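You operate a simulated robot arm through the tools that you are given. There is no shell and no other tool. Be economical: measure what you need, move in short steps, check, and stop when the job is done.

Carry out the task below with a simulated two-armed robot. There is one attempt and no reset: what you move stays moved.

TASK
Pour the jug back into the drum labelled blue and reseal the drum.
Fine: lid on and clamp ring shut; put the jug down. Set down upright: red-handled jug.

Only the result counts: the job must be done as asked and must still hold three seconds after the hand-in. Knocking over, shifting, dropping, spilling or breaking anything else fails it. Lids that push on must go on centred and level and be pressed home; caps that screw on are set level and turned clockwise until they are tight.

THE ROBOT
Two 7-joint arms with two-finger parallel grippers on one trunk, on a base that drives. Base frame: it is fixed to the floor where the robot stands at the start and does not move with it; the origin is under the middle of the robot, x ahead of it, y to its left, z up; the surface under the hand at the start is at about z = 42. Lengths are in cm, angles in degrees, forces in N, time in s.
The left shoulder is at the start at [7, 16.3, 112], the right one opposite. With the tool pointing down near the work surface each hand reaches from about 10 to 76 cm from the robot's upright axis, wherever it stands, measured 20 degrees to its own side. Places, roughly: black drum lid (21x20x6 cm) [70, 20, 80]; blue drum D1 [70, 20, 60]; blue drum D2 [80, -10, 60]; blue drum D3 [80, -30, 60]; clamp lever of drum D1 [60, 10, 70]; clamp lever of drum D2 [60, -10, 70]; clamp lever of drum D3 [70, -30, 70]; table top before the drums [50, -10, 40]. Payload 3.43 kg a hand.
The tool frame of a hand sits at the grasp point between the pads (the TCP): z along the fingers, y along the line on which they close. The tips reach 3.4 cm beyond it. Largest opening 12.8 cm; finger width 2.4, thickness 1.2; the body of the gripper, 4.8 by 13 cm, starts 9.6 cm behind the TCP.
Orientation is told as [roll, pitch, yaw] about the base's x, y, z axes, in that order, counted from this pose: with the fingers straight down and closing along the base's y, the tool's x points along the base's -x, its y along +y and its z along -z.

THE INTERFACE
- The arms move only by the tool nudge_tool. It takes "left_motion", "right_motion" or both (then of equal length, played together; a hand with none holds still); each is a list that holds one entry, the list of rows, each a list of 7 numbers: the shift along the base's x, y, z in cm, then the turn, a rotation vector about the base's x, y, z in degrees, then the finger opening in cm, from 0 to 12.8. In form: [[[x, y, z, ax, ay, az, hand], ...]]. A call has 1 to 12 rows; each row is the pose to reach, as a shift and turn from the pose commanded when the call began. Each row takes 0.2 s and may step no farther than 5 cm and 8.6 degrees from the row before; otherwise, or with a gripper value out of range, the whole call is refused. A pose out of reach is approached as far as the arm can. The call stops where the force on the tool passes 90 N (or 10 N more than at its start, if that is more) or the arm is blocked; 0.2 s more then pass. Each finger travels about 15.3 cm/s and halts on what it meets, pressing with about 23 N; the grip force reading is that of the motor and also rises with nothing between the fingers. The clock runs only during rows and for 0.2 s after the last one: add rows that repeat a pose to give the fingers time. It gives the time, the measured TCP pose, the force on the tool (base axes), the opening and the grip force at its end, in the units of the frame above (readings bear some noise), with the torque about the TCP (base axes, N m) and any sound that the robot's microphone picked up, and new pictures: "show" is both (left out), scene, wrist or none (wrist: the cameras of the hands that moved).
- Cameras (640 x 400 px; columns grow to the right, rows downward): "scene" is now at [12.24, -1.91, 132.23]; the picture's right is [-0.25, -0.97, 0.00], its down [-0.75, 0.19, -0.63] and it looks along [0.61, -0.16, -0.77] (base axes); focal length 214 px, centre (320, 200). "left" rides on the left gripper at [7.6, 1.1, -16] in its tool frame; the picture's right is [-0.15, 0.99, 0.00], its down [-0.88, -0.13, -0.46] and it looks along [-0.45, -0.07, 0.89] (tool axes); focal length 234 px, centre (320, 200). "right" rides on the right gripper at [7.6, -1.1, -16] in its tool frame; the picture's right is [0.15, 0.99, 0.00], its down [-0.88, 0.13, -0.46] and it looks along [-0.45, 0.07, 0.89] (tool axes); focal length 234 px, centre (320, 200). There is no depth. A picture from a camera that has moved, and an enlarged one, comes with that camera's place and axes in the base frame and with its lens.
- slide_trunk(by): slides the trunk up (or, below 0, down) by that many cm; the arms and the scene camera ride with it, the base frame stays. It gives what a move gives, with no picture.
- roll_base(legs): drives the robot by 1 to 6 legs, each [ahead, left, turn to the left] in cm, cm and degrees, along the robot's own axes; the way and the turn of a leg run together, so that a leg with both is an arc; at most 150 cm and 180 degrees a leg. The arms and the cameras ride along, it lands a little off, and it stops where it bumps. It gives what a move gives, and a new picture of the scene camera.
- head_to(pan, tilt): turns the head with the scene camera to pan (to the left, within 86 degrees either way) and tilt (down, from -29 to 69), counted from straight ahead of the robot. It gives what a move gives, and a new picture of the scene camera.
- enlarge(camera, box): a new picture of the part [left, top, right, bottom] of that camera's present view, enlarged. The clock stands still meanwhile.
- job_done(): hands the job in; it is judged then, once.

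Go step by step. Nothing tells you exact positions but the pictures and the camera data: compare them with the known pose of the tool, close in by small moves and look again before you grip or let go. The budget is 120 turns and 260 pictures, counting those below and the enlarged ones. Unless the task says otherwise, let go and move clear before handing in, and close with one line.

The tools are called after "Call:" as name(argument=value, ...) on one line, values as JSON. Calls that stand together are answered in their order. nudge_tool: Moves the arms, as the interface text tells. Its arguments: {"type":"object","properties":{"left_motion":{"type":"array","items":{"type":"array","items":{"type":"array","items":{"type":"number"}}}},"right_motion":{"type":"array","items":{"type":"array","items":{"type":"array","items":{"type":"number"}}}},"show":{"type":"string","enum":["both","scene","wrist","none"]}},"required":[]} The other tools are called the same way: slide_trunk (by) slides the trunk up or down; roll_base (legs) drives the base; head_to (pan, tilt) turns the head that bears the scene camera; enlarge (camera, box) takes an enlarged picture of a part of a camera's view; job_done () hands the job in.

At the start:

```text
time: 0.0
left_ee_pos: [59.55, 9.87, 108.17]
left_tcp_rot: [0.0, 0.0, 0.2]
left_contact_force: [0.6, 1.0, 0.0]
left_wrist_torque: [0.0, 0.02, -0.01]
left_grip_width: 12.79
left_gripper_force: 0.0
right_ee_pos: [56.1, -44.8, 111.91]
right_tcp_rot: [0.1, 0.0, 0.0]
right_contact_force: [0.7, 0.2, 0.5]
right_wrist_torque: [0.01, -0.01, 0.0]
right_grip_width: 12.8
right_gripper_force: 0.0
trunk travel left (down, up): [-60.0, 34.0]
robot x, y, heading: [-0.17, -0.3, 0.2]
head pan, tilt: [-14.5, 50.7]
```

scene: 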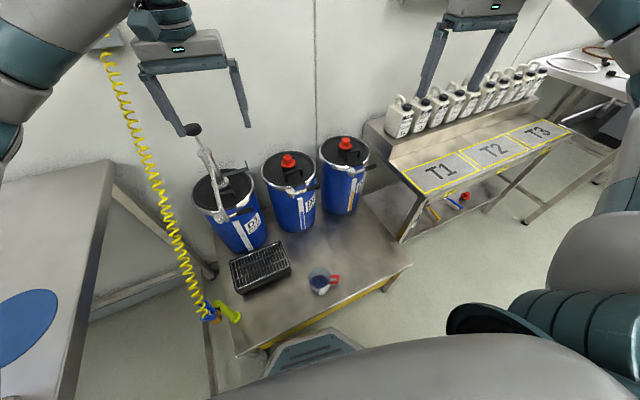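
right: 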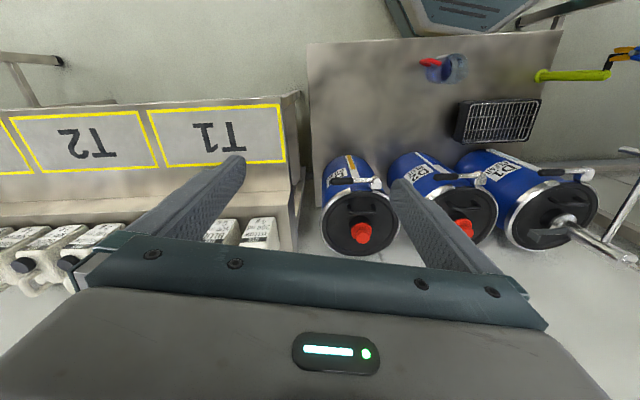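
left: 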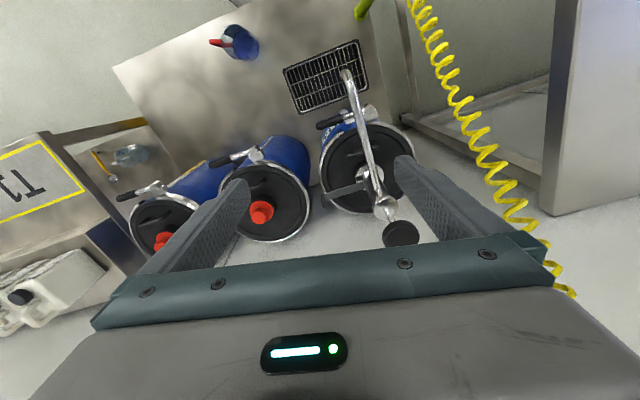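

I see three blue drums behind a table, a jug with a red handle, and a pump fitted on D1. I'll look closer at the drums' labels, lids and clamps before planning.

Call:
enlarge(camera="scene", box=[180, 110, 400, 260])

Call:
enlarge(camera="scene", box=[190, 220, 380, 340])

Call:
enlarge(camera="left", box=[120, 20, 440, 260])

```text
2.67 times, centred on (290, 185) of scene
camera zoom: at [12.24, -1.91, 132.23], right [-0.25, -0.97, 0.0], down [-0.75, 0.19, -0.63], along [0.61, -0.16, -0.77], focal length 572 px, centre (400, 240)
```

zoom: 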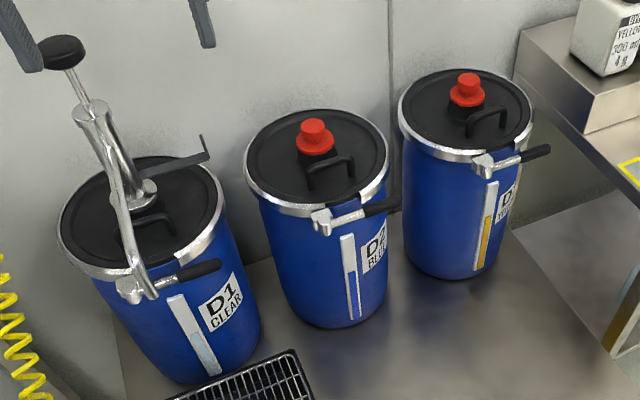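

```text
3.33 times, centred on (285, 280) of scene
camera zoom: at [12.24, -1.91, 132.23], right [-0.25, -0.97, 0.0], down [-0.75, 0.19, -0.63], along [0.61, -0.16, -0.77], focal length 715 px, centre (437, -67)
```

zoom: 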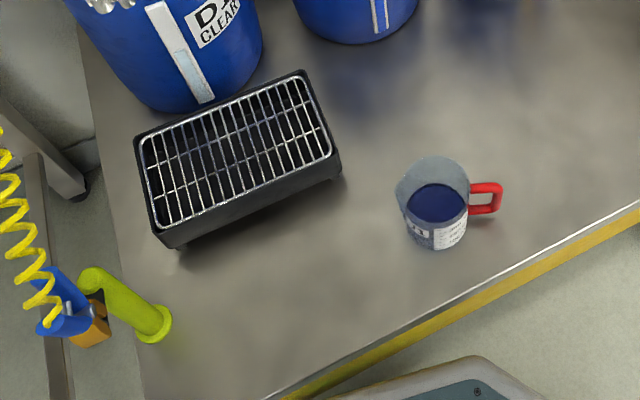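

```text
1.67 times, centred on (280, 140) of left
camera zoom: at [52.03, 11.09, 124.31], right [0.15, 0.99, 0.0], down [0.88, -0.13, 0.46], along [0.45, -0.07, -0.89], focal length 390 px, centre (387, 300)
```

zoom: 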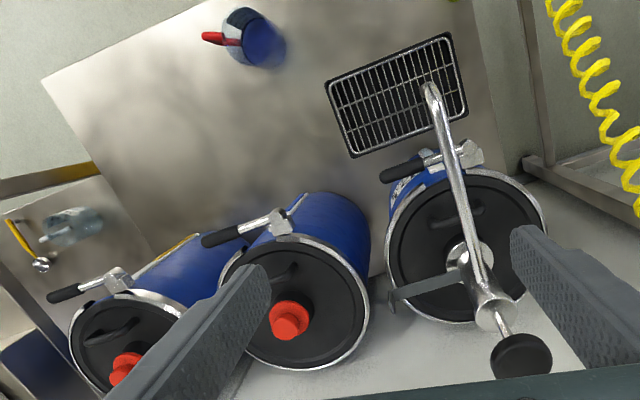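

Labels: D1 clear, D2 blue, D3 yellow; D2's lid centre is about (74, -5.5, 77), and the jug about (38, -9) on the table. I'll bring the right hand over to look at D2's clamp and the jug from above.

Call:
nudge_tool(right_motion=[[[-1, 4.5, -1.5, 0, 0, 0, 12.8], [-2, 9, -3, 0, 0, 0, 12.8], [-3, 13.5, -4.5, 0, 0, 0, 12.8], [-4, 18, -6, 0, 0, 0, 12.8], [-5, 22.5, -7.5, 0, 0, 0, 12.8], [-6, 27, -9, 0, 0, 0, 12.8], [-8, 30, -11, 0, 0, 0, 12.8], [-10, 31, -13, 0, 0, 0, 12.8]]], show="wrist")

Call:
enlarge(camera="right", box=[100, 0, 540, 275])

Call:
enlarge(camera="scene", box=[240, 130, 340, 230])

```text
time: 1.8
left_ee_pos: [59.64, 9.78, 108.37]
left_tcp_rot: [0.1, 0.0, 0.1]
left_contact_force: [0.3, -0.1, -0.5]
left_wrist_torque: [0.02, 0.03, 0.0]
left_grip_width: 12.83
left_gripper_force: 0.0
right_ee_pos: [45.76, -13.79, 99.13]
right_tcp_rot: [0.1, 0.0, -0.1]
right_contact_force: [0.2, 0.1, -0.1]
right_wrist_torque: [0.01, 0.02, 0.01]
right_grip_width: 12.79
right_gripper_force: 0.1
trunk travel left (down, up): [-60.0, 34.0]
robot x, y, heading: [-0.05, -0.09, 0.2]
head pan, tilt: [-14.5, 50.7]
camera right: at [38.28, -14.98, 115.03], right [-0.15, 0.99, 0.0], down [0.88, 0.13, 0.46], along [0.45, 0.07, -0.89], focal length 234 px, centre (320, 200)
```

right: 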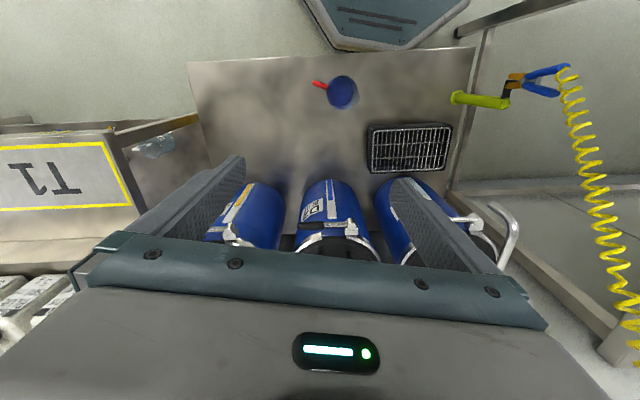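

```text
1.45 times, centred on (320, 138) of right
camera zoom: at [38.28, -14.98, 115.03], right [-0.15, 0.99, 0.0], down [0.88, 0.13, 0.46], along [0.45, 0.07, -0.89], focal length 341 px, centre (320, 291)
```

zoom: 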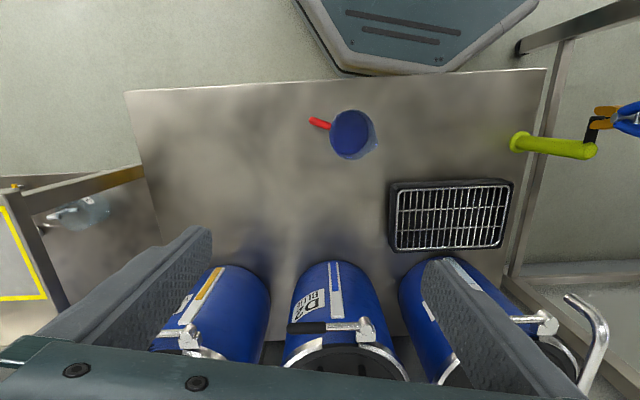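

```text
4.00 times, centred on (290, 180) of scene
camera zoom: at [12.24, -1.92, 132.23], right [-0.25, -0.97, 0.0], down [-0.75, 0.19, -0.63], along [0.61, -0.16, -0.77], focal length 858 px, centre (440, 280)
```

zoom: 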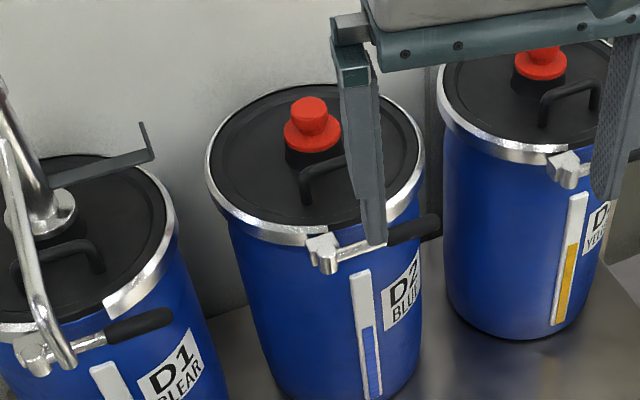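

D2's level gauge is blue, and its clamp lever pivots at the front with the black grip pointing to -y. I'll bring the right hand nearer to see the lever and the lid handle.

Call:
nudge_tool(right_motion=[[[3, 0, -2, 0, 0, 0, 12.8], [6, 0.5, -4, 0, 0, 0, 12.8], [9, 1, -6, 0, 0, 0, 12.8], [12, 2, -8, 0, 0, 0, 12.8], [14, 3, -9, 0, 0, 0, 12.8], [14, 3, -9, 0, 0, 0, 12.8]]], show="both")

Call:
enlarge(camera="right", box=[220, 40, 440, 240])

Call:
enlarge(camera="scene", box=[290, 255, 350, 305])

```text
time: 3.2
left_ee_pos: [59.48, 9.87, 108.22]
left_tcp_rot: [0.0, 0.1, 0.1]
left_contact_force: [-0.3, -0.4, 0.0]
left_wrist_torque: [0.03, -0.01, 0.02]
left_grip_width: 12.79
left_gripper_force: 0.1
right_ee_pos: [60.09, -10.95, 89.88]
right_tcp_rot: [0.0, 0.0, 0.0]
right_contact_force: [1.1, 0.8, -0.9]
right_wrist_torque: [0.0, 0.03, -0.01]
right_grip_width: 12.81
right_gripper_force: 0.1
trunk travel left (down, up): [-60.0, 34.0]
robot x, y, heading: [-0.1, -0.11, 0.2]
head pan, tilt: [-14.5, 50.7]
camera scene: at [12.22, -1.93, 132.23], right [-0.25, -0.97, 0.0], down [-0.75, 0.19, -0.63], along [0.61, -0.16, -0.77], focal length 214 px, centre (320, 200)
camera right: at [52.63, -12.18, 105.85], right [-0.15, 0.99, 0.0], down [0.88, 0.13, 0.46], along [0.45, 0.07, -0.89], focal length 234 px, centre (320, 200)
```

scene: 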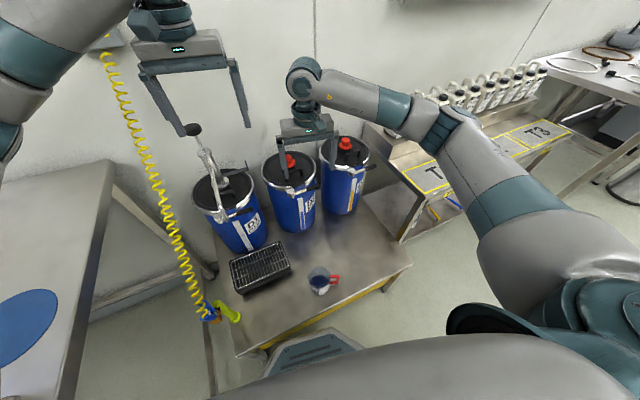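
right: 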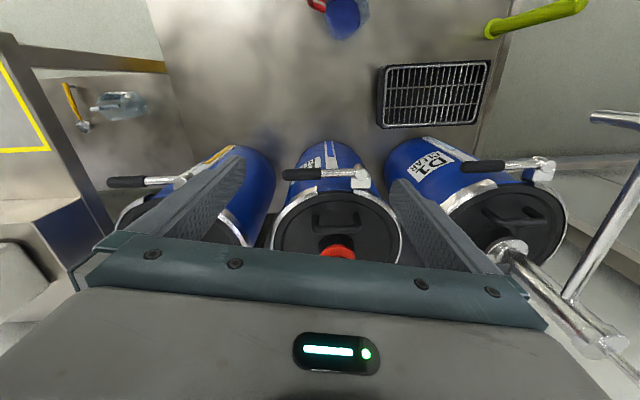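

```text
2.00 times, centred on (330, 140) of right
camera zoom: at [52.63, -12.18, 105.85], right [-0.15, 0.99, 0.0], down [0.88, 0.13, 0.46], along [0.45, 0.07, -0.89], focal length 468 px, centre (300, 320)
```

zoom: 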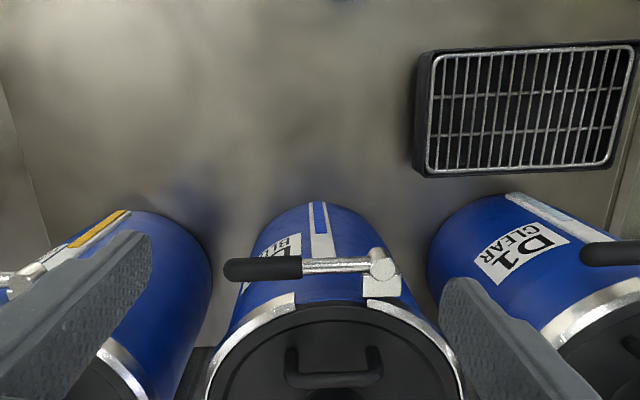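

```text
8.00 times, centred on (320, 280) of scene
camera zoom: at [12.22, -1.93, 132.23], right [-0.25, -0.97, 0.0], down [-0.75, 0.19, -0.63], along [0.61, -0.16, -0.77], focal length 1716 px, centre (320, -440)
```

zoom: 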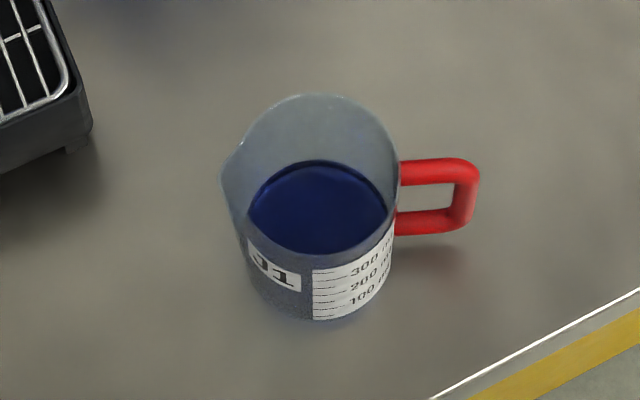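

The lever's pivot is at about (63.2, -4.7, 75.3) and its grip tip at about (65, -15.3, 75), with room behind it before the rim. I'll turn the right hand by about 100° so that the fingers close across the lever, staying above it.

Call:
nudge_tool(right_motion=[[[0, 0, 1, 0, 0, 8.4, 10], [1, -1, 1, 0, 0, 16.8, 8], [2, -2, 1, 0, 0, 25.2, 6], [3, -3, 1, 0, 0, 33.6, 4.5], [4, -3.2, 1, 0, 0, 42, 4], [4.5, -3.2, 0, 0, 0, 50.4, 4], [4.7, -3.2, 0, 0, 0, 58.8, 4], [4.7, -3.2, 0, 0, 0, 67.2, 4], [4.7, -3.2, 0, 0, 0, 75.6, 4], [4.7, -3.2, 0, 0, 0, 84, 4], [4.7, -3.2, 0, 0, 0, 92.4, 4], [4.7, -3.2, 0, 0, 0, 100, 4]]], show="both")

Call:
enlarge(camera="scene", box=[240, 100, 380, 240])

```text
time: 6.0
left_ee_pos: [59.57, 9.72, 108.38]
left_tcp_rot: [0.0, 0.0, 0.0]
left_contact_force: [0.0, -0.4, -0.2]
left_wrist_torque: [0.03, -0.01, -0.02]
left_grip_width: 12.77
left_gripper_force: 0.2
right_ee_pos: [48.38, -4.42, 87.49]
right_tcp_rot: [-9.6, -4.9, 96.3]
right_contact_force: [-0.2, -0.8, -0.1]
right_wrist_torque: [0.0, 0.04, 0.01]
right_grip_width: 4.01
right_gripper_force: 0.0
right hand out of reach, approached as far as the arm can: row 7, 8, 9, 10, 11, 12
trunk travel left (down, up): [-60.0, 34.0]
robot x, y, heading: [0.23, 0.27, -0.1]
head pan, tilt: [-14.5, 50.7]
stopped in row 12 (right hand): the arm was blocked; the commanded pose is now the measured one
camera scene: at [12.31, -1.95, 132.22], right [-0.25, -0.97, 0.0], down [-0.75, 0.19, -0.63], along [0.61, -0.16, -0.77], focal length 214 px, centre (320, 200)
camera right: at [48.01, -13.54, 102.74], right [-0.96, -0.24, -0.18], down [-0.3, 0.81, 0.5], along [0.02, 0.53, -0.85], focal length 234 px, centre (320, 200)
```

scene: 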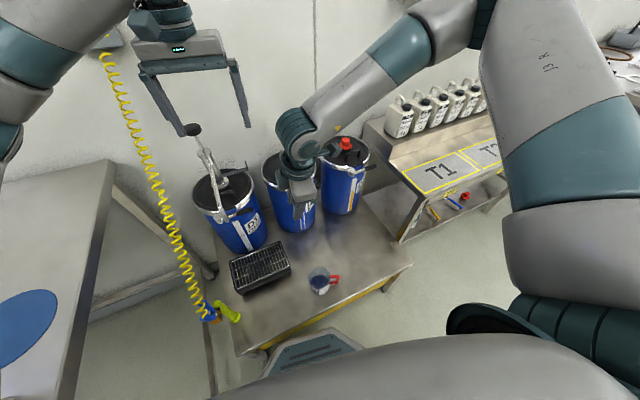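
right: 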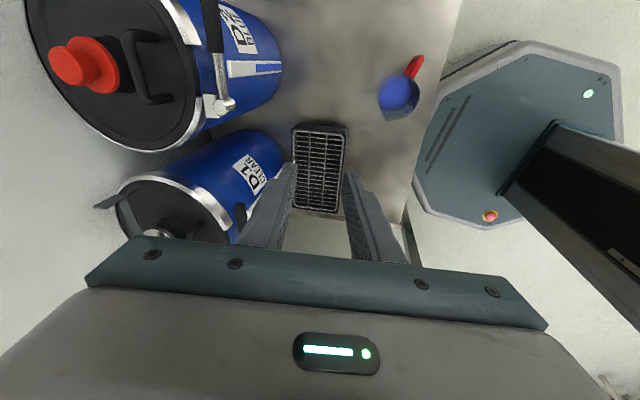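

```text
2.86 times, centred on (310, 170) of scene
camera zoom: at [12.31, -1.95, 132.22], right [-0.25, -0.97, 0.0], down [-0.75, 0.19, -0.63], along [0.61, -0.16, -0.77], focal length 613 px, centre (349, 286)
```

zoom: 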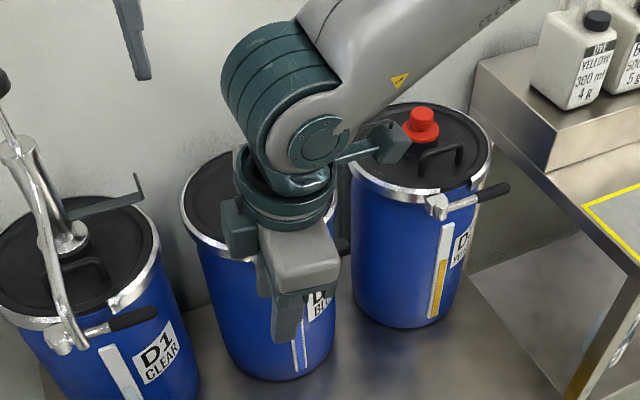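

The arm can't take that yaw out there, and it stopped short without touching anything. I'll turn back to yaw 0 and swing the lever open by hooking it with a single finger instead.

Call:
nudge_tool(right_motion=[[[-0.5, -1, 1, 0, 0, -8, 4], [-1, -2, 2, 0, 0, -16, 4], [-1, -3, 3, 0, 0, -24, 4], [-1, -4, 4, 0, 0, -32, 4], [-1, -5, 4, 0, 0, -40, 4], [0, -6, 4, 0, 0, -48, 4], [1, -7, 4, 0, 0, -56, 4], [2, -8, 4, 0, 0, -64, 4], [3, -9, 4, 0, 0, -72, 4], [4, -10, 4, 0, 0, -80, 4], [5, -11, 4, 0, 0, -88, 4], [6, -12, 4, 0, 0, -96, 4]]], show="both")

```text
time: 8.6
left_ee_pos: [59.67, 9.71, 108.27]
left_tcp_rot: [-0.1, 0.0, 0.0]
left_contact_force: [0.2, -0.1, 0.6]
left_wrist_torque: [-0.01, -0.02, -0.02]
left_grip_width: 12.78
left_gripper_force: 0.0
right_ee_pos: [54.35, -16.5, 91.61]
right_tcp_rot: [-9.4, -4.8, 0.2]
right_contact_force: [0.0, 0.1, 0.3]
right_wrist_torque: [-0.01, -0.02, 0.0]
right_grip_width: 3.98
right_gripper_force: 0.0
trunk travel left (down, up): [-60.0, 34.0]
robot x, y, heading: [-0.03, -0.15, -0.3]
head pan, tilt: [-14.5, 50.7]
camera scene: at [12.29, -2.02, 132.22], right [-0.25, -0.97, 0.0], down [-0.75, 0.2, -0.63], along [0.61, -0.16, -0.77], focal length 214 px, centre (320, 200)
camera right: at [45.58, -15.11, 106.76], right [-0.13, 0.98, -0.17], down [0.84, 0.21, 0.5], along [0.52, -0.08, -0.85], focal length 234 px, centre (320, 200)
```

scene: 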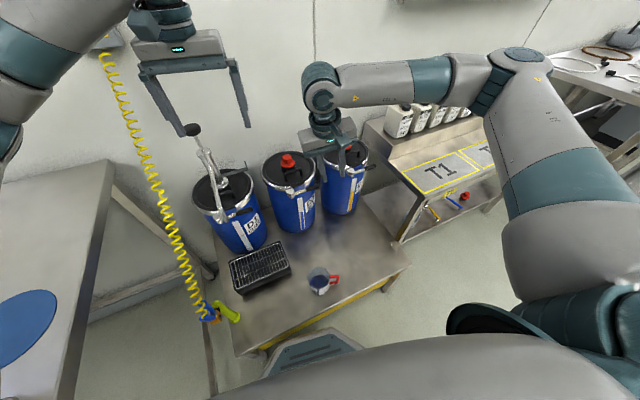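
right: 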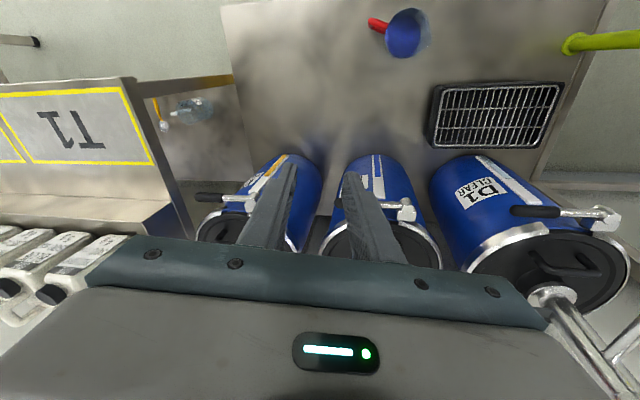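

Now I level the hand and bring it over the lever tip, so that the +y finger comes just behind it.

Call:
nudge_tool(right_motion=[[[2, -0.1, 0, 4.7, 2.4, 0, 4], [5.5, -0.2, -1, 9.4, 4.8, 0, 4], [9, -0.3, -3, 9.4, 4.8, 0, 4], [12, -0.5, -5, 9.4, 4.8, 0, 4], [13.3, -0.5, -6, 9.4, 4.8, 0, 4], [13.3, -0.5, -6.6, 9.4, 4.8, 0, 4]]], show="wrist")

Call:
enlarge(camera="right", box=[220, 60, 440, 260])

Call:
enlarge(camera="scene", box=[260, 130, 340, 210])

```text
time: 10.0
left_ee_pos: [59.57, 9.71, 108.34]
left_tcp_rot: [0.0, 0.0, 0.0]
left_contact_force: [0.4, 0.6, 1.1]
left_wrist_torque: [0.04, 0.02, -0.01]
left_grip_width: 12.8
left_gripper_force: 0.1
right_ee_pos: [67.56, -16.98, 84.88]
right_tcp_rot: [-0.1, 0.0, -0.1]
right_contact_force: [0.1, -0.8, -0.5]
right_wrist_torque: [-0.02, -0.01, -0.02]
right_grip_width: 3.98
right_gripper_force: 0.1
trunk travel left (down, up): [-60.0, 34.0]
robot x, y, heading: [-0.07, -0.29, -0.2]
head pan, tilt: [-14.5, 50.7]
camera right: at [60.18, -18.23, 100.82], right [-0.15, 0.99, 0.0], down [0.88, 0.13, 0.46], along [0.45, 0.06, -0.89], focal length 234 px, centre (320, 200)
```

right: 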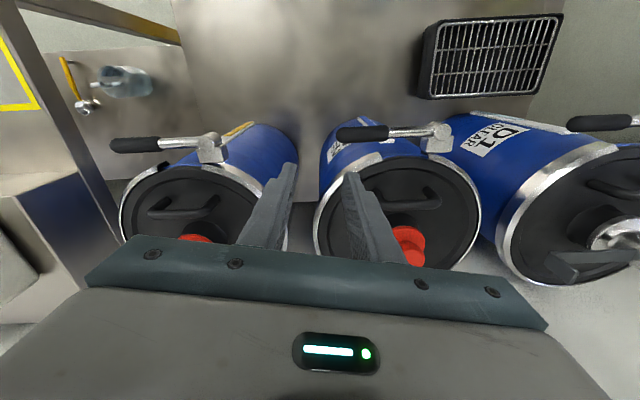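

```text
2.00 times, centred on (330, 160) of right
camera zoom: at [60.18, -18.23, 100.82], right [-0.15, 0.99, 0.0], down [0.88, 0.13, 0.46], along [0.45, 0.06, -0.89], focal length 468 px, centre (300, 280)
```

zoom: 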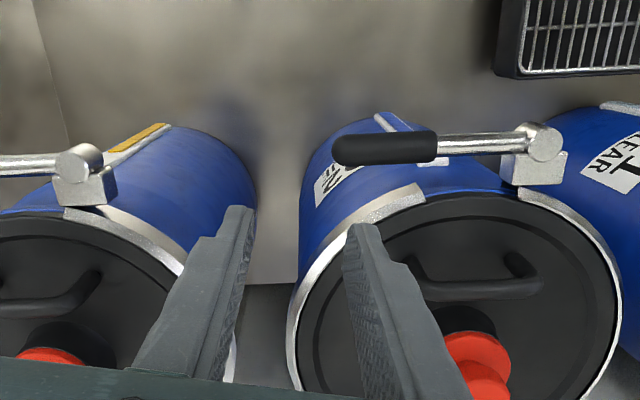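

```text
5.00 times, centred on (300, 170) of scene
camera zoom: at [12.26, -2.0, 132.23], right [-0.25, -0.97, 0.0], down [-0.75, 0.2, -0.63], along [0.61, -0.16, -0.77], focal length 1072 px, centre (420, 350)
```

zoom: 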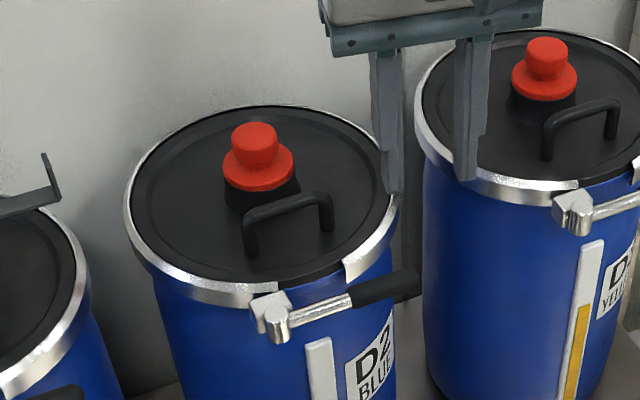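

The gap behind the lever is a narrow wedge, so I want the finger turned to about -60° yaw to slot into it. I'll try that yaw above.

Call:
nudge_tool(right_motion=[[[-1, 0, 3, 0, 0, -8, 4], [-2, 0, 6, 0, 0, -16, 4], [-3, 0, 6, 0, 0, -24, 4], [-3, 0, 6, 0, 0, -32, 4], [-3, 0, 6, 0, 0, -40, 4], [-3, 0, 6, 0, 0, -48, 4], [-3, 0, 6, 0, 0, -56, 4], [-3, 0, 6, 0, 0, -60, 4]]], show="both")

```text
time: 11.8
left_ee_pos: [59.5, 9.73, 108.34]
left_tcp_rot: [0.0, -0.1, 0.0]
left_contact_force: [1.0, 1.3, 0.4]
left_wrist_torque: [-0.01, -0.01, -0.01]
left_grip_width: 12.82
left_gripper_force: 0.0
right_ee_pos: [64.66, -16.93, 90.96]
right_tcp_rot: [0.0, 0.0, -60.2]
right_contact_force: [-1.0, -0.5, 0.5]
right_wrist_torque: [-0.01, -0.01, 0.03]
right_grip_width: 3.99
right_gripper_force: 0.0
trunk travel left (down, up): [-60.0, 34.0]
robot x, y, heading: [-0.06, 0.06, 0.1]
head pan, tilt: [-14.5, 50.7]
camera scene: at [12.27, -1.98, 132.23], right [-0.25, -0.97, 0.0], down [-0.75, 0.2, -0.63], along [0.61, -0.16, -0.77], focal length 214 px, centre (320, 200)
camera right: at [60.07, -11.09, 106.92], right [0.79, 0.62, 0.0], down [0.55, -0.7, 0.46], along [0.28, -0.36, -0.89], focal length 234 px, centre (320, 200)
```

scene: 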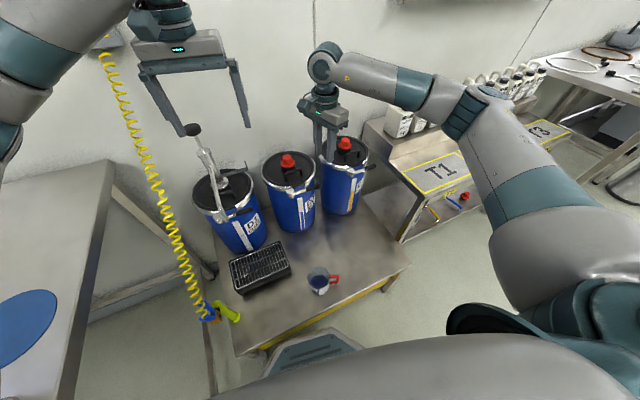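
right: 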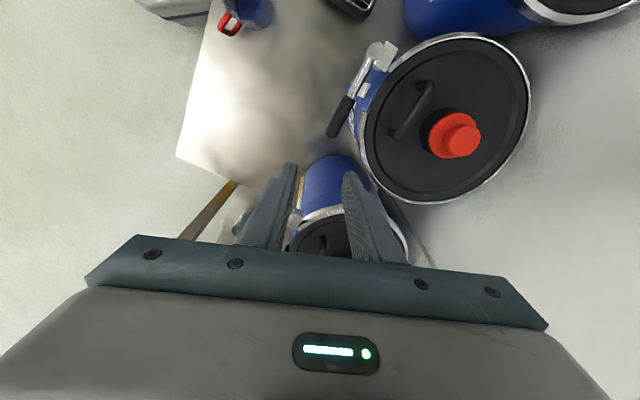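

Yaw -60 works. I'll descend to just above lever height beside the tip and check the alignment.

Call:
nudge_tool(right_motion=[[[0.35, 0.6, -4, 0, 0, 0, 4], [0.35, 0.6, -8, 0, 0, 0, 4], [0.35, 0.6, -11, 0, 0, 0, 4], [0.35, 0.6, -11, 0, 0, 0, 4]]], show="wrist")

Call:
enlarge(camera="right", box=[220, 60, 440, 260])

Call:
enlarge(camera="scene", box=[280, 140, 350, 210])

```text
time: 12.8
left_ee_pos: [59.59, 9.8, 108.25]
left_tcp_rot: [0.0, -0.1, 0.0]
left_contact_force: [0.1, -0.2, -0.2]
left_wrist_torque: [0.01, -0.03, 0.01]
left_grip_width: 12.78
left_gripper_force: 0.0
right_ee_pos: [64.82, -16.54, 79.92]
right_tcp_rot: [-0.1, 0.0, -60.0]
right_contact_force: [-0.2, 0.1, 1.1]
right_wrist_torque: [0.01, -0.01, -0.02]
right_grip_width: 3.99
right_gripper_force: 0.1
trunk travel left (down, up): [-60.0, 34.0]
robot x, y, heading: [-0.19, 0.31, 0.2]
head pan, tilt: [-14.5, 50.7]
camera right: at [60.3, -10.6, 95.88], right [0.78, 0.62, 0.0], down [0.55, -0.7, 0.46], along [0.28, -0.36, -0.89], focal length 234 px, centre (320, 200)
```

right: 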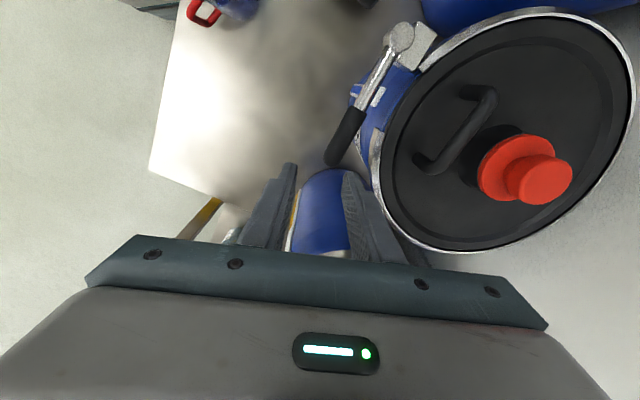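

```text
2.00 times, centred on (330, 160) of right
camera zoom: at [60.3, -10.6, 95.88], right [0.78, 0.62, 0.0], down [0.55, -0.7, 0.46], along [0.28, -0.36, -0.89], focal length 468 px, centre (300, 280)
```

zoom: 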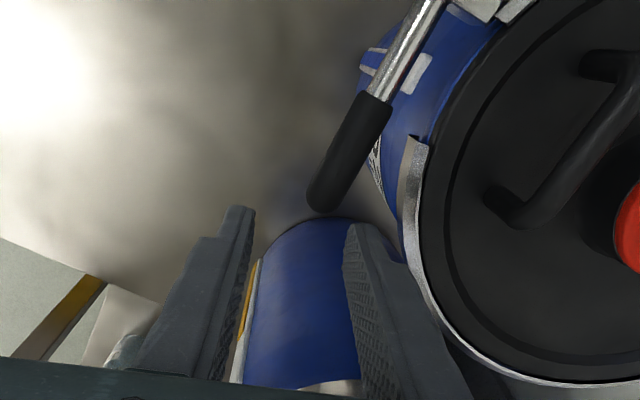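

```text
5.71 times, centred on (315, 175) of scene
camera zoom: at [12.24, -1.97, 132.23], right [-0.25, -0.97, 0.0], down [-0.75, 0.2, -0.63], along [0.61, -0.16, -0.77], focal length 1226 px, centre (349, 343)
```

zoom: 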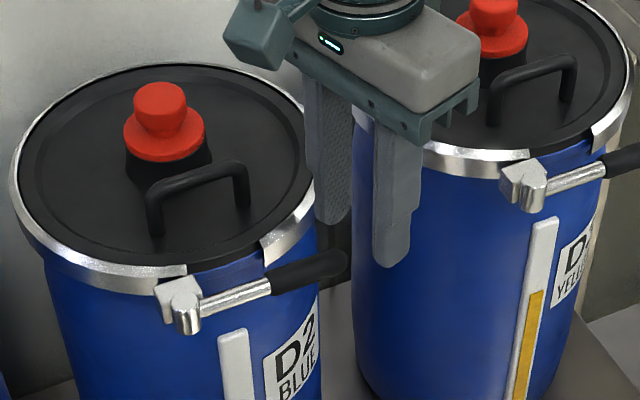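

The alignment is good. I'll lower the finger behind the tip and start pulling the lever outward on an arc about its pivot.

Call:
nudge_tool(right_motion=[[[0.2, 0.3, -2, 0, 0, 0, 4], [0.2, 0.3, -3.9, 0, 0, 0, 4], [0.2, 0.3, -3.9, 0, 0, 0, 4], [-0.9, 0.5, -3.9, 0, 0, 0, 4], [-2.05, 0.6, -3.9, 0, 0, 0, 4], [-3.8, 0.4, -3.9, 0, 0, 0, 4], [-5.5, 0.5, -3.9, 0, 0, 0, 4], [-7.2, 0.9, -3.9, 0, 0, 0, 4]]], show="both")

Call:
enlarge(camera="scene", box=[260, 140, 350, 220])

```text
time: 14.6
left_ee_pos: [59.58, 9.89, 108.31]
left_tcp_rot: [0.0, 0.0, 0.0]
left_contact_force: [-0.8, 1.5, -0.3]
left_wrist_torque: [0.02, -0.02, 0.02]
left_grip_width: 12.8
left_gripper_force: 0.0
right_ee_pos: [57.79, -15.49, 75.89]
right_tcp_rot: [-0.1, -0.1, -60.0]
right_contact_force: [0.7, 0.0, 0.3]
right_wrist_torque: [0.0, 0.01, 0.0]
right_grip_width: 4.03
right_gripper_force: 0.2
trunk travel left (down, up): [-60.0, 34.0]
robot x, y, heading: [0.19, -0.13, -0.2]
head pan, tilt: [-14.5, 50.7]
camera scene: at [12.25, -1.97, 132.23], right [-0.25, -0.97, 0.0], down [-0.75, 0.2, -0.63], along [0.61, -0.16, -0.77], focal length 214 px, centre (320, 200)
camera right: at [53.22, -9.61, 91.94], right [0.78, 0.62, 0.0], down [0.55, -0.7, 0.46], along [0.28, -0.36, -0.89], focal length 234 px, centre (320, 200)
```

scene: 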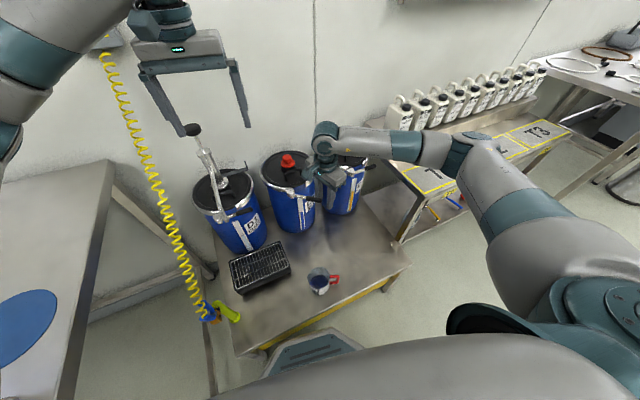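
right: 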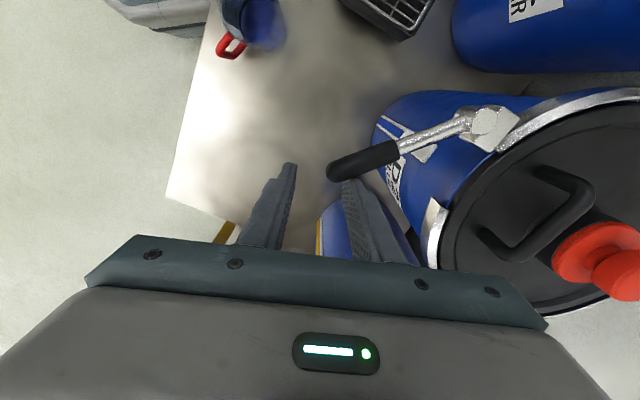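

```text
5.00 times, centred on (305, 180) of scene
camera zoom: at [12.25, -1.97, 132.23], right [-0.25, -0.97, 0.0], down [-0.75, 0.2, -0.63], along [0.61, -0.16, -0.77], focal length 1072 px, centre (395, 300)
```

zoom: 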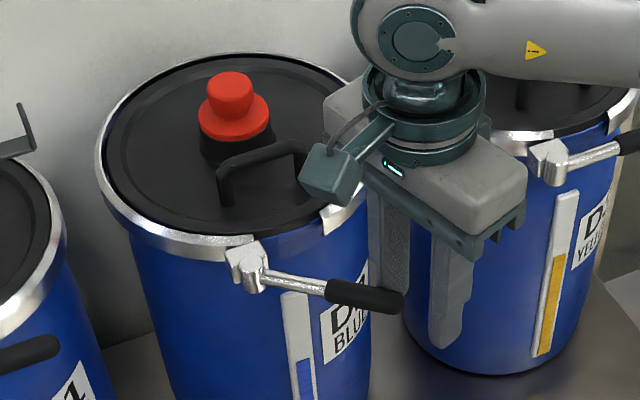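

The lever swings freely. I'll continue the arc.

Call:
nudge_tool(right_motion=[[[-1.6, 0.7, 0, 0, 0, 0, 4], [-3.0, 1.7, 0, 0, 0, 0, 4], [-4.3, 2.9, 0, 0, 0, 0, 4], [-5.4, 4.3, 0, 0, 0, 0, 4], [-6.1, 5.8, 0, 0, 0, 0, 4], [-6.6, 7.5, 0, 0, 0, 0, 4], [-6.8, 9.2, 0, 0, 0, 0, 4], [-6.7, 11, 0, 0, 0, 0, 4]]], show="both")

Call:
enlarge(camera="scene", box=[250, 140, 340, 220])

```text
time: 16.3
left_ee_pos: [59.54, 9.05, 108.41]
left_tcp_rot: [0.0, -0.1, -0.4]
left_contact_force: [-0.5, 1.5, 0.4]
left_wrist_torque: [-0.08, -0.05, -0.03]
left_grip_width: 12.81
left_gripper_force: 0.0
right_ee_pos: [51.83, -8.51, 75.82]
right_tcp_rot: [-0.8, -2.4, -62.4]
right_contact_force: [1.4, -39.9, 1.6]
right_wrist_torque: [-0.39, -0.06, -0.83]
right_grip_width: 3.04
right_gripper_force: 0.1
trunk travel left (down, up): [-60.0, 34.0]
robot x, y, heading: [0.16, -0.38, -0.7]
head pan, tilt: [-14.5, 50.7]
stopped in row 8 (right hand): the force on the tool passed its limit at 98 N (the readings are from after the stop); the commanded pose is now the measured one
camera scene: at [12.1, -2.36, 132.23], right [-0.26, -0.97, 0.0], down [-0.75, 0.2, -0.63], along [0.61, -0.17, -0.77], focal length 214 px, centre (320, 200)
camera right: at [47.23, -1.71, 91.46], right [0.81, 0.59, -0.02], down [0.52, -0.7, 0.49], along [0.27, -0.41, -0.87], focal length 234 px, centre (320, 200)
```

scene: 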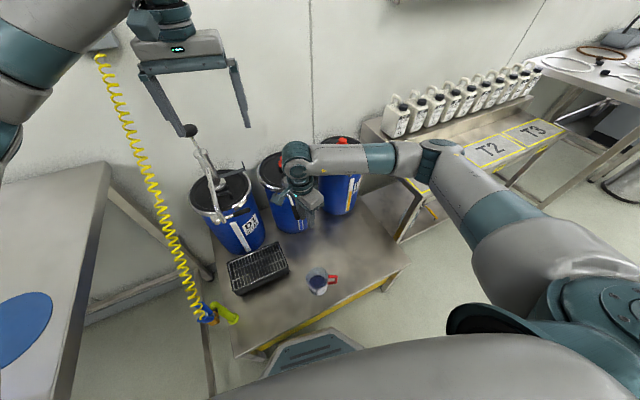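
right: 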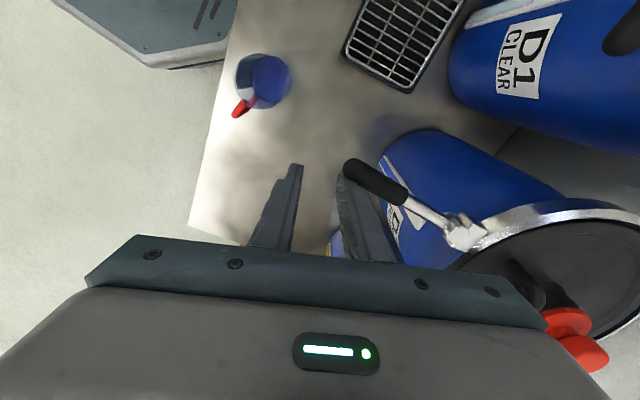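

```text
5.00 times, centred on (295, 180) of scene
camera zoom: at [12.1, -2.36, 132.23], right [-0.26, -0.97, 0.0], down [-0.75, 0.2, -0.63], along [0.61, -0.17, -0.77], focal length 1072 px, centre (445, 300)
```

zoom: 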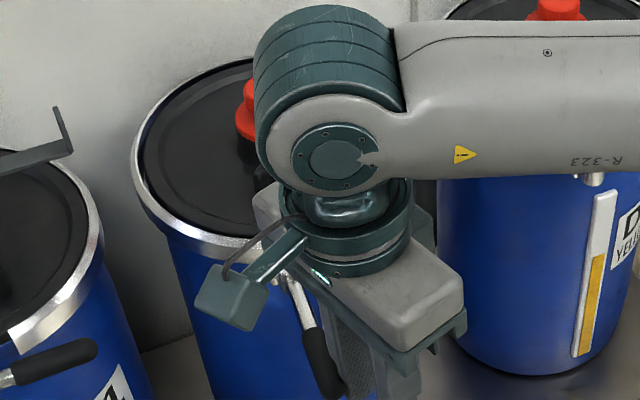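

The lever met its end stop at about 100° of swing. I'll back the hand off, raise it, and check the ring and that the drum has not moved.

Call:
nudge_tool(right_motion=[[[0, -2, 0, 0, 0, 0, 4], [0, -3, 4, 0, 0, 7, 4], [0, -5, 8.5, 0, 0, 15, 4], [0, -8, 12, 0, 0, 23, 4], [-1, -11, 14, 0, 0, 31, 4], [-2, -14, 15, 0, 0, 39, 4], [-3, -17, 15, 0, 0, 47, 4], [-4, -19, 15, 0, 0, 55, 4], [-5, -21, 15, 0, 0, 62, 4]]], show="both")

Call:
enlarge(camera="scene", box=[190, 130, 370, 250])

Call:
enlarge(camera="scene", box=[255, 145, 325, 215])

```text
time: 18.3
left_ee_pos: [59.56, 9.06, 108.41]
left_tcp_rot: [0.1, 0.0, -0.4]
left_contact_force: [1.1, -0.9, 0.7]
left_wrist_torque: [0.0, 0.02, -0.01]
left_grip_width: 12.79
left_gripper_force: 0.0
right_ee_pos: [46.65, -28.74, 90.89]
right_tcp_rot: [-0.5, -1.7, 0.4]
right_contact_force: [0.0, 1.1, -0.1]
right_wrist_torque: [0.01, 0.0, -0.06]
right_grip_width: 4.01
right_gripper_force: 0.0
trunk travel left (down, up): [-60.0, 34.0]
robot x, y, heading: [0.19, -0.5, -0.1]
head pan, tilt: [-14.5, 50.7]
camera scene: at [12.23, -2.33, 132.24], right [-0.26, -0.97, 0.0], down [-0.75, 0.2, -0.63], along [0.61, -0.16, -0.77], focal length 214 px, centre (320, 200)
camera right: at [38.71, -29.93, 106.67], right [-0.15, 0.99, -0.01], down [0.87, 0.14, 0.48], along [0.48, 0.06, -0.88], focal length 234 px, centre (320, 200)
```

scene: 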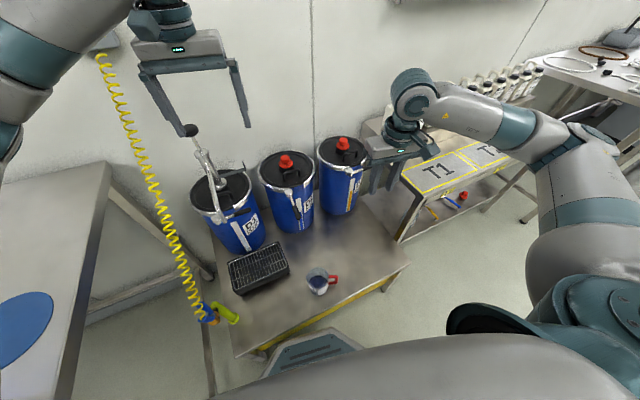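
right: 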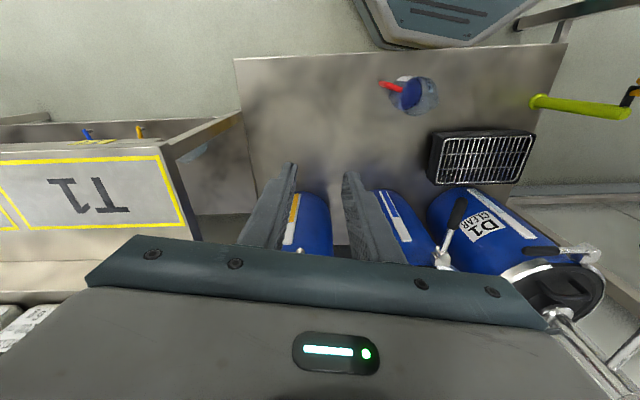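

```text
3.33 times, centred on (280, 190) of scene
camera zoom: at [12.23, -2.33, 132.24], right [-0.26, -0.97, 0.0], down [-0.75, 0.2, -0.63], along [0.61, -0.16, -0.77], focal length 715 px, centre (453, 233)
```

zoom: 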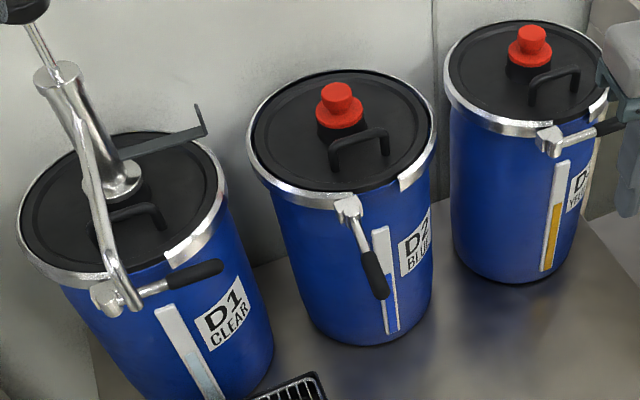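

```text
5.71 times, centred on (290, 180) of scene
camera zoom: at [12.23, -2.33, 132.24], right [-0.26, -0.97, 0.0], down [-0.75, 0.2, -0.63], along [0.61, -0.16, -0.77], focal length 1226 px, centre (491, 314)
```

zoom: 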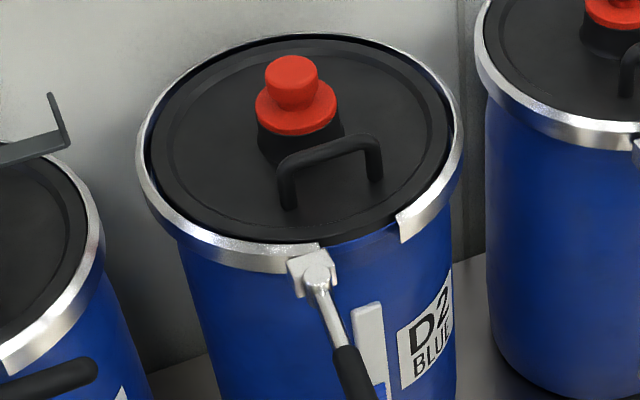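

The ring is open and the drum stays put. Next, the left hand goes above the lid's handle at about (68, -6.6), fingers closing along its length.

Call:
nudge_tool(left_motion=[[[1, -4, -2, 0, 0, 4, 11], [3, -8, -5, 0, 0, 8.4, 10], [5, -12, -9, 0, 0, 8.4, 9], [7, -14.5, -13, 0, 0, 8.4, 8], [8.4, -15.7, -17, 0, 0, 8.4, 8], [8.4, -15.7, -19, 0, 0, 8.4, 8], [8.4, -15.7, -19, 0, 0, 8.4, 8]]], show="both")

Call:
enlarge(camera="left", box=[200, 60, 440, 260])

Call:
enlarge(camera="scene", box=[255, 125, 325, 195])

```text
refused: row 2 steps farther than a row can; nothing moved
```

```text
2.00 times, centred on (320, 160) of left
camera zoom: at [52.13, 10.37, 124.34], right [0.15, 0.99, 0.0], down [0.88, -0.14, 0.46], along [0.45, -0.07, -0.89], focal length 468 px, centre (320, 280)
```

zoom: 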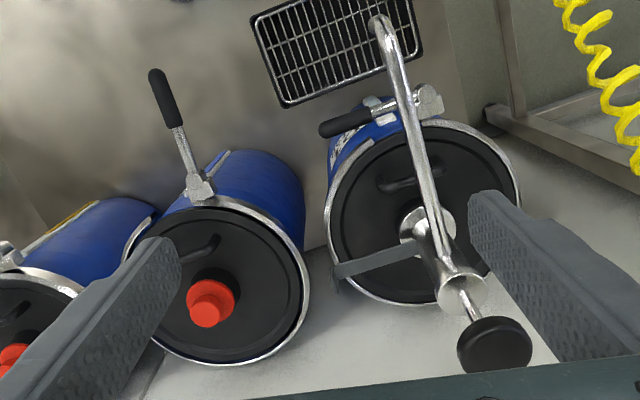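

```text
5.71 times, centred on (290, 160) of scene
camera zoom: at [12.23, -2.33, 132.24], right [-0.26, -0.97, 0.0], down [-0.75, 0.2, -0.63], along [0.61, -0.16, -0.77], focal length 1226 px, centre (491, 429)
```

zoom: 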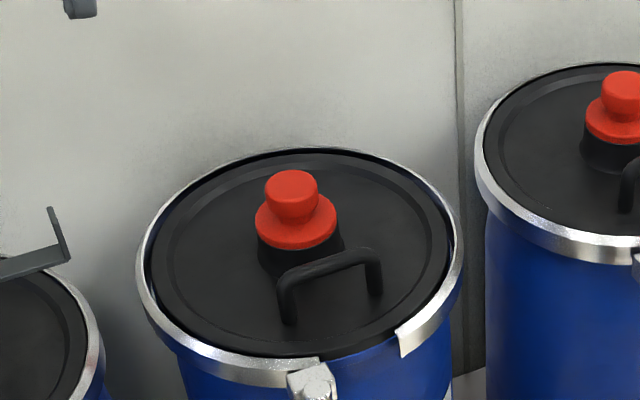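

Call:
nudge_tool(left_motion=[[[1, -3.5, -2, 0, 0, 4, 11], [2.5, -7, -4, 0, 0, 8.4, 10], [4, -10, -7, 0, 0, 8.4, 9], [5.5, -12.5, -10.5, 0, 0, 8.4, 8], [7, -14.5, -14, 0, 0, 8.4, 8], [8.4, -15.7, -17.5, 0, 0, 8.4, 8], [8.4, -15.7, -19, 0, 0, 8.4, 8], [8.4, -15.7, -19, 0, 0, 8.4, 8]]], show="both")

Call:
enlarge(camera="left", box=[200, 60, 440, 260])

Call:
enlarge(camera="scene", box=[255, 125, 325, 195])

```text
time: 20.1
left_ee_pos: [68.1, -6.54, 89.26]
left_tcp_rot: [0.0, 0.0, 8.0]
left_contact_force: [0.2, -0.4, 0.4]
left_wrist_torque: [0.02, 0.01, -0.01]
left_grip_width: 7.99
left_gripper_force: 0.1
right_ee_pos: [46.69, -28.68, 90.95]
right_tcp_rot: [-0.4, -1.7, 0.3]
right_contact_force: [-1.0, -0.5, -0.2]
right_wrist_torque: [0.0, -0.05, 0.02]
right_grip_width: 4.0
right_gripper_force: 0.1
trunk travel left (down, up): [-60.0, 34.0]
robot x, y, heading: [0.2, -0.13, -0.5]
head pan, tilt: [-14.5, 50.7]
camera scene: at [12.3, -2.29, 132.23], right [-0.26, -0.97, 0.0], down [-0.75, 0.2, -0.63], along [0.61, -0.16, -0.77], focal length 214 px, centre (320, 200)
camera left: at [60.51, -6.41, 105.27], right [0.01, 1.0, 0.0], down [0.89, -0.01, 0.46], along [0.46, 0.0, -0.89], focal length 234 px, centre (320, 200)
```

scene: 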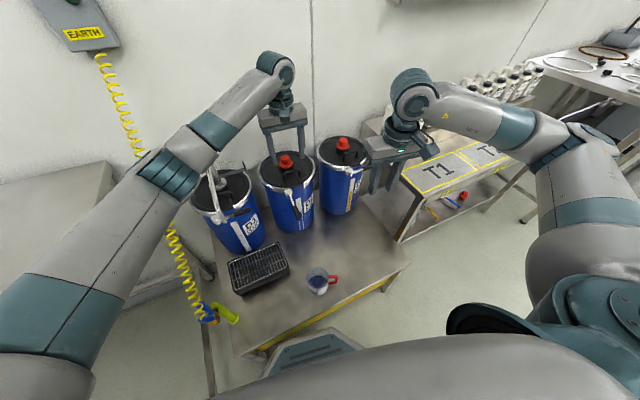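
left: 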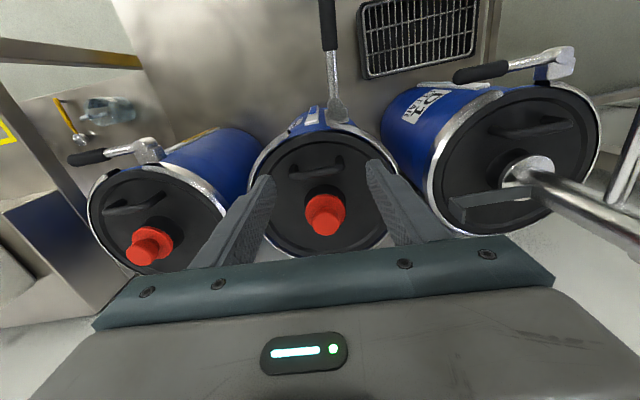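

```text
2.00 times, centred on (320, 160) of left
camera zoom: at [60.51, -6.41, 105.27], right [0.01, 1.0, 0.0], down [0.89, -0.01, 0.46], along [0.46, 0.0, -0.89], focal length 468 px, centre (320, 280)
```

zoom: 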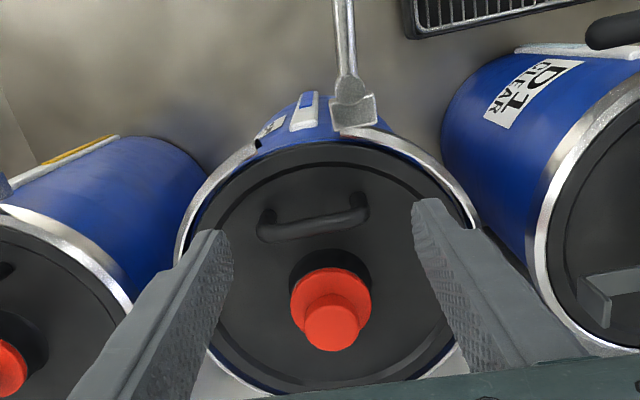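

```text
5.71 times, centred on (290, 160) of scene
camera zoom: at [12.3, -2.29, 132.23], right [-0.26, -0.97, 0.0], down [-0.75, 0.2, -0.63], along [0.61, -0.16, -0.77], focal length 1226 px, centre (491, 429)
```

zoom: 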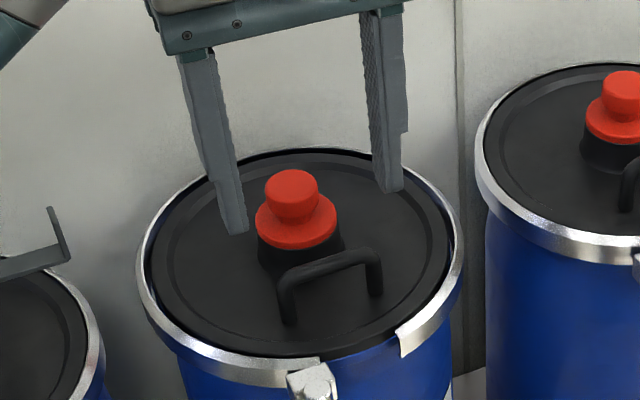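

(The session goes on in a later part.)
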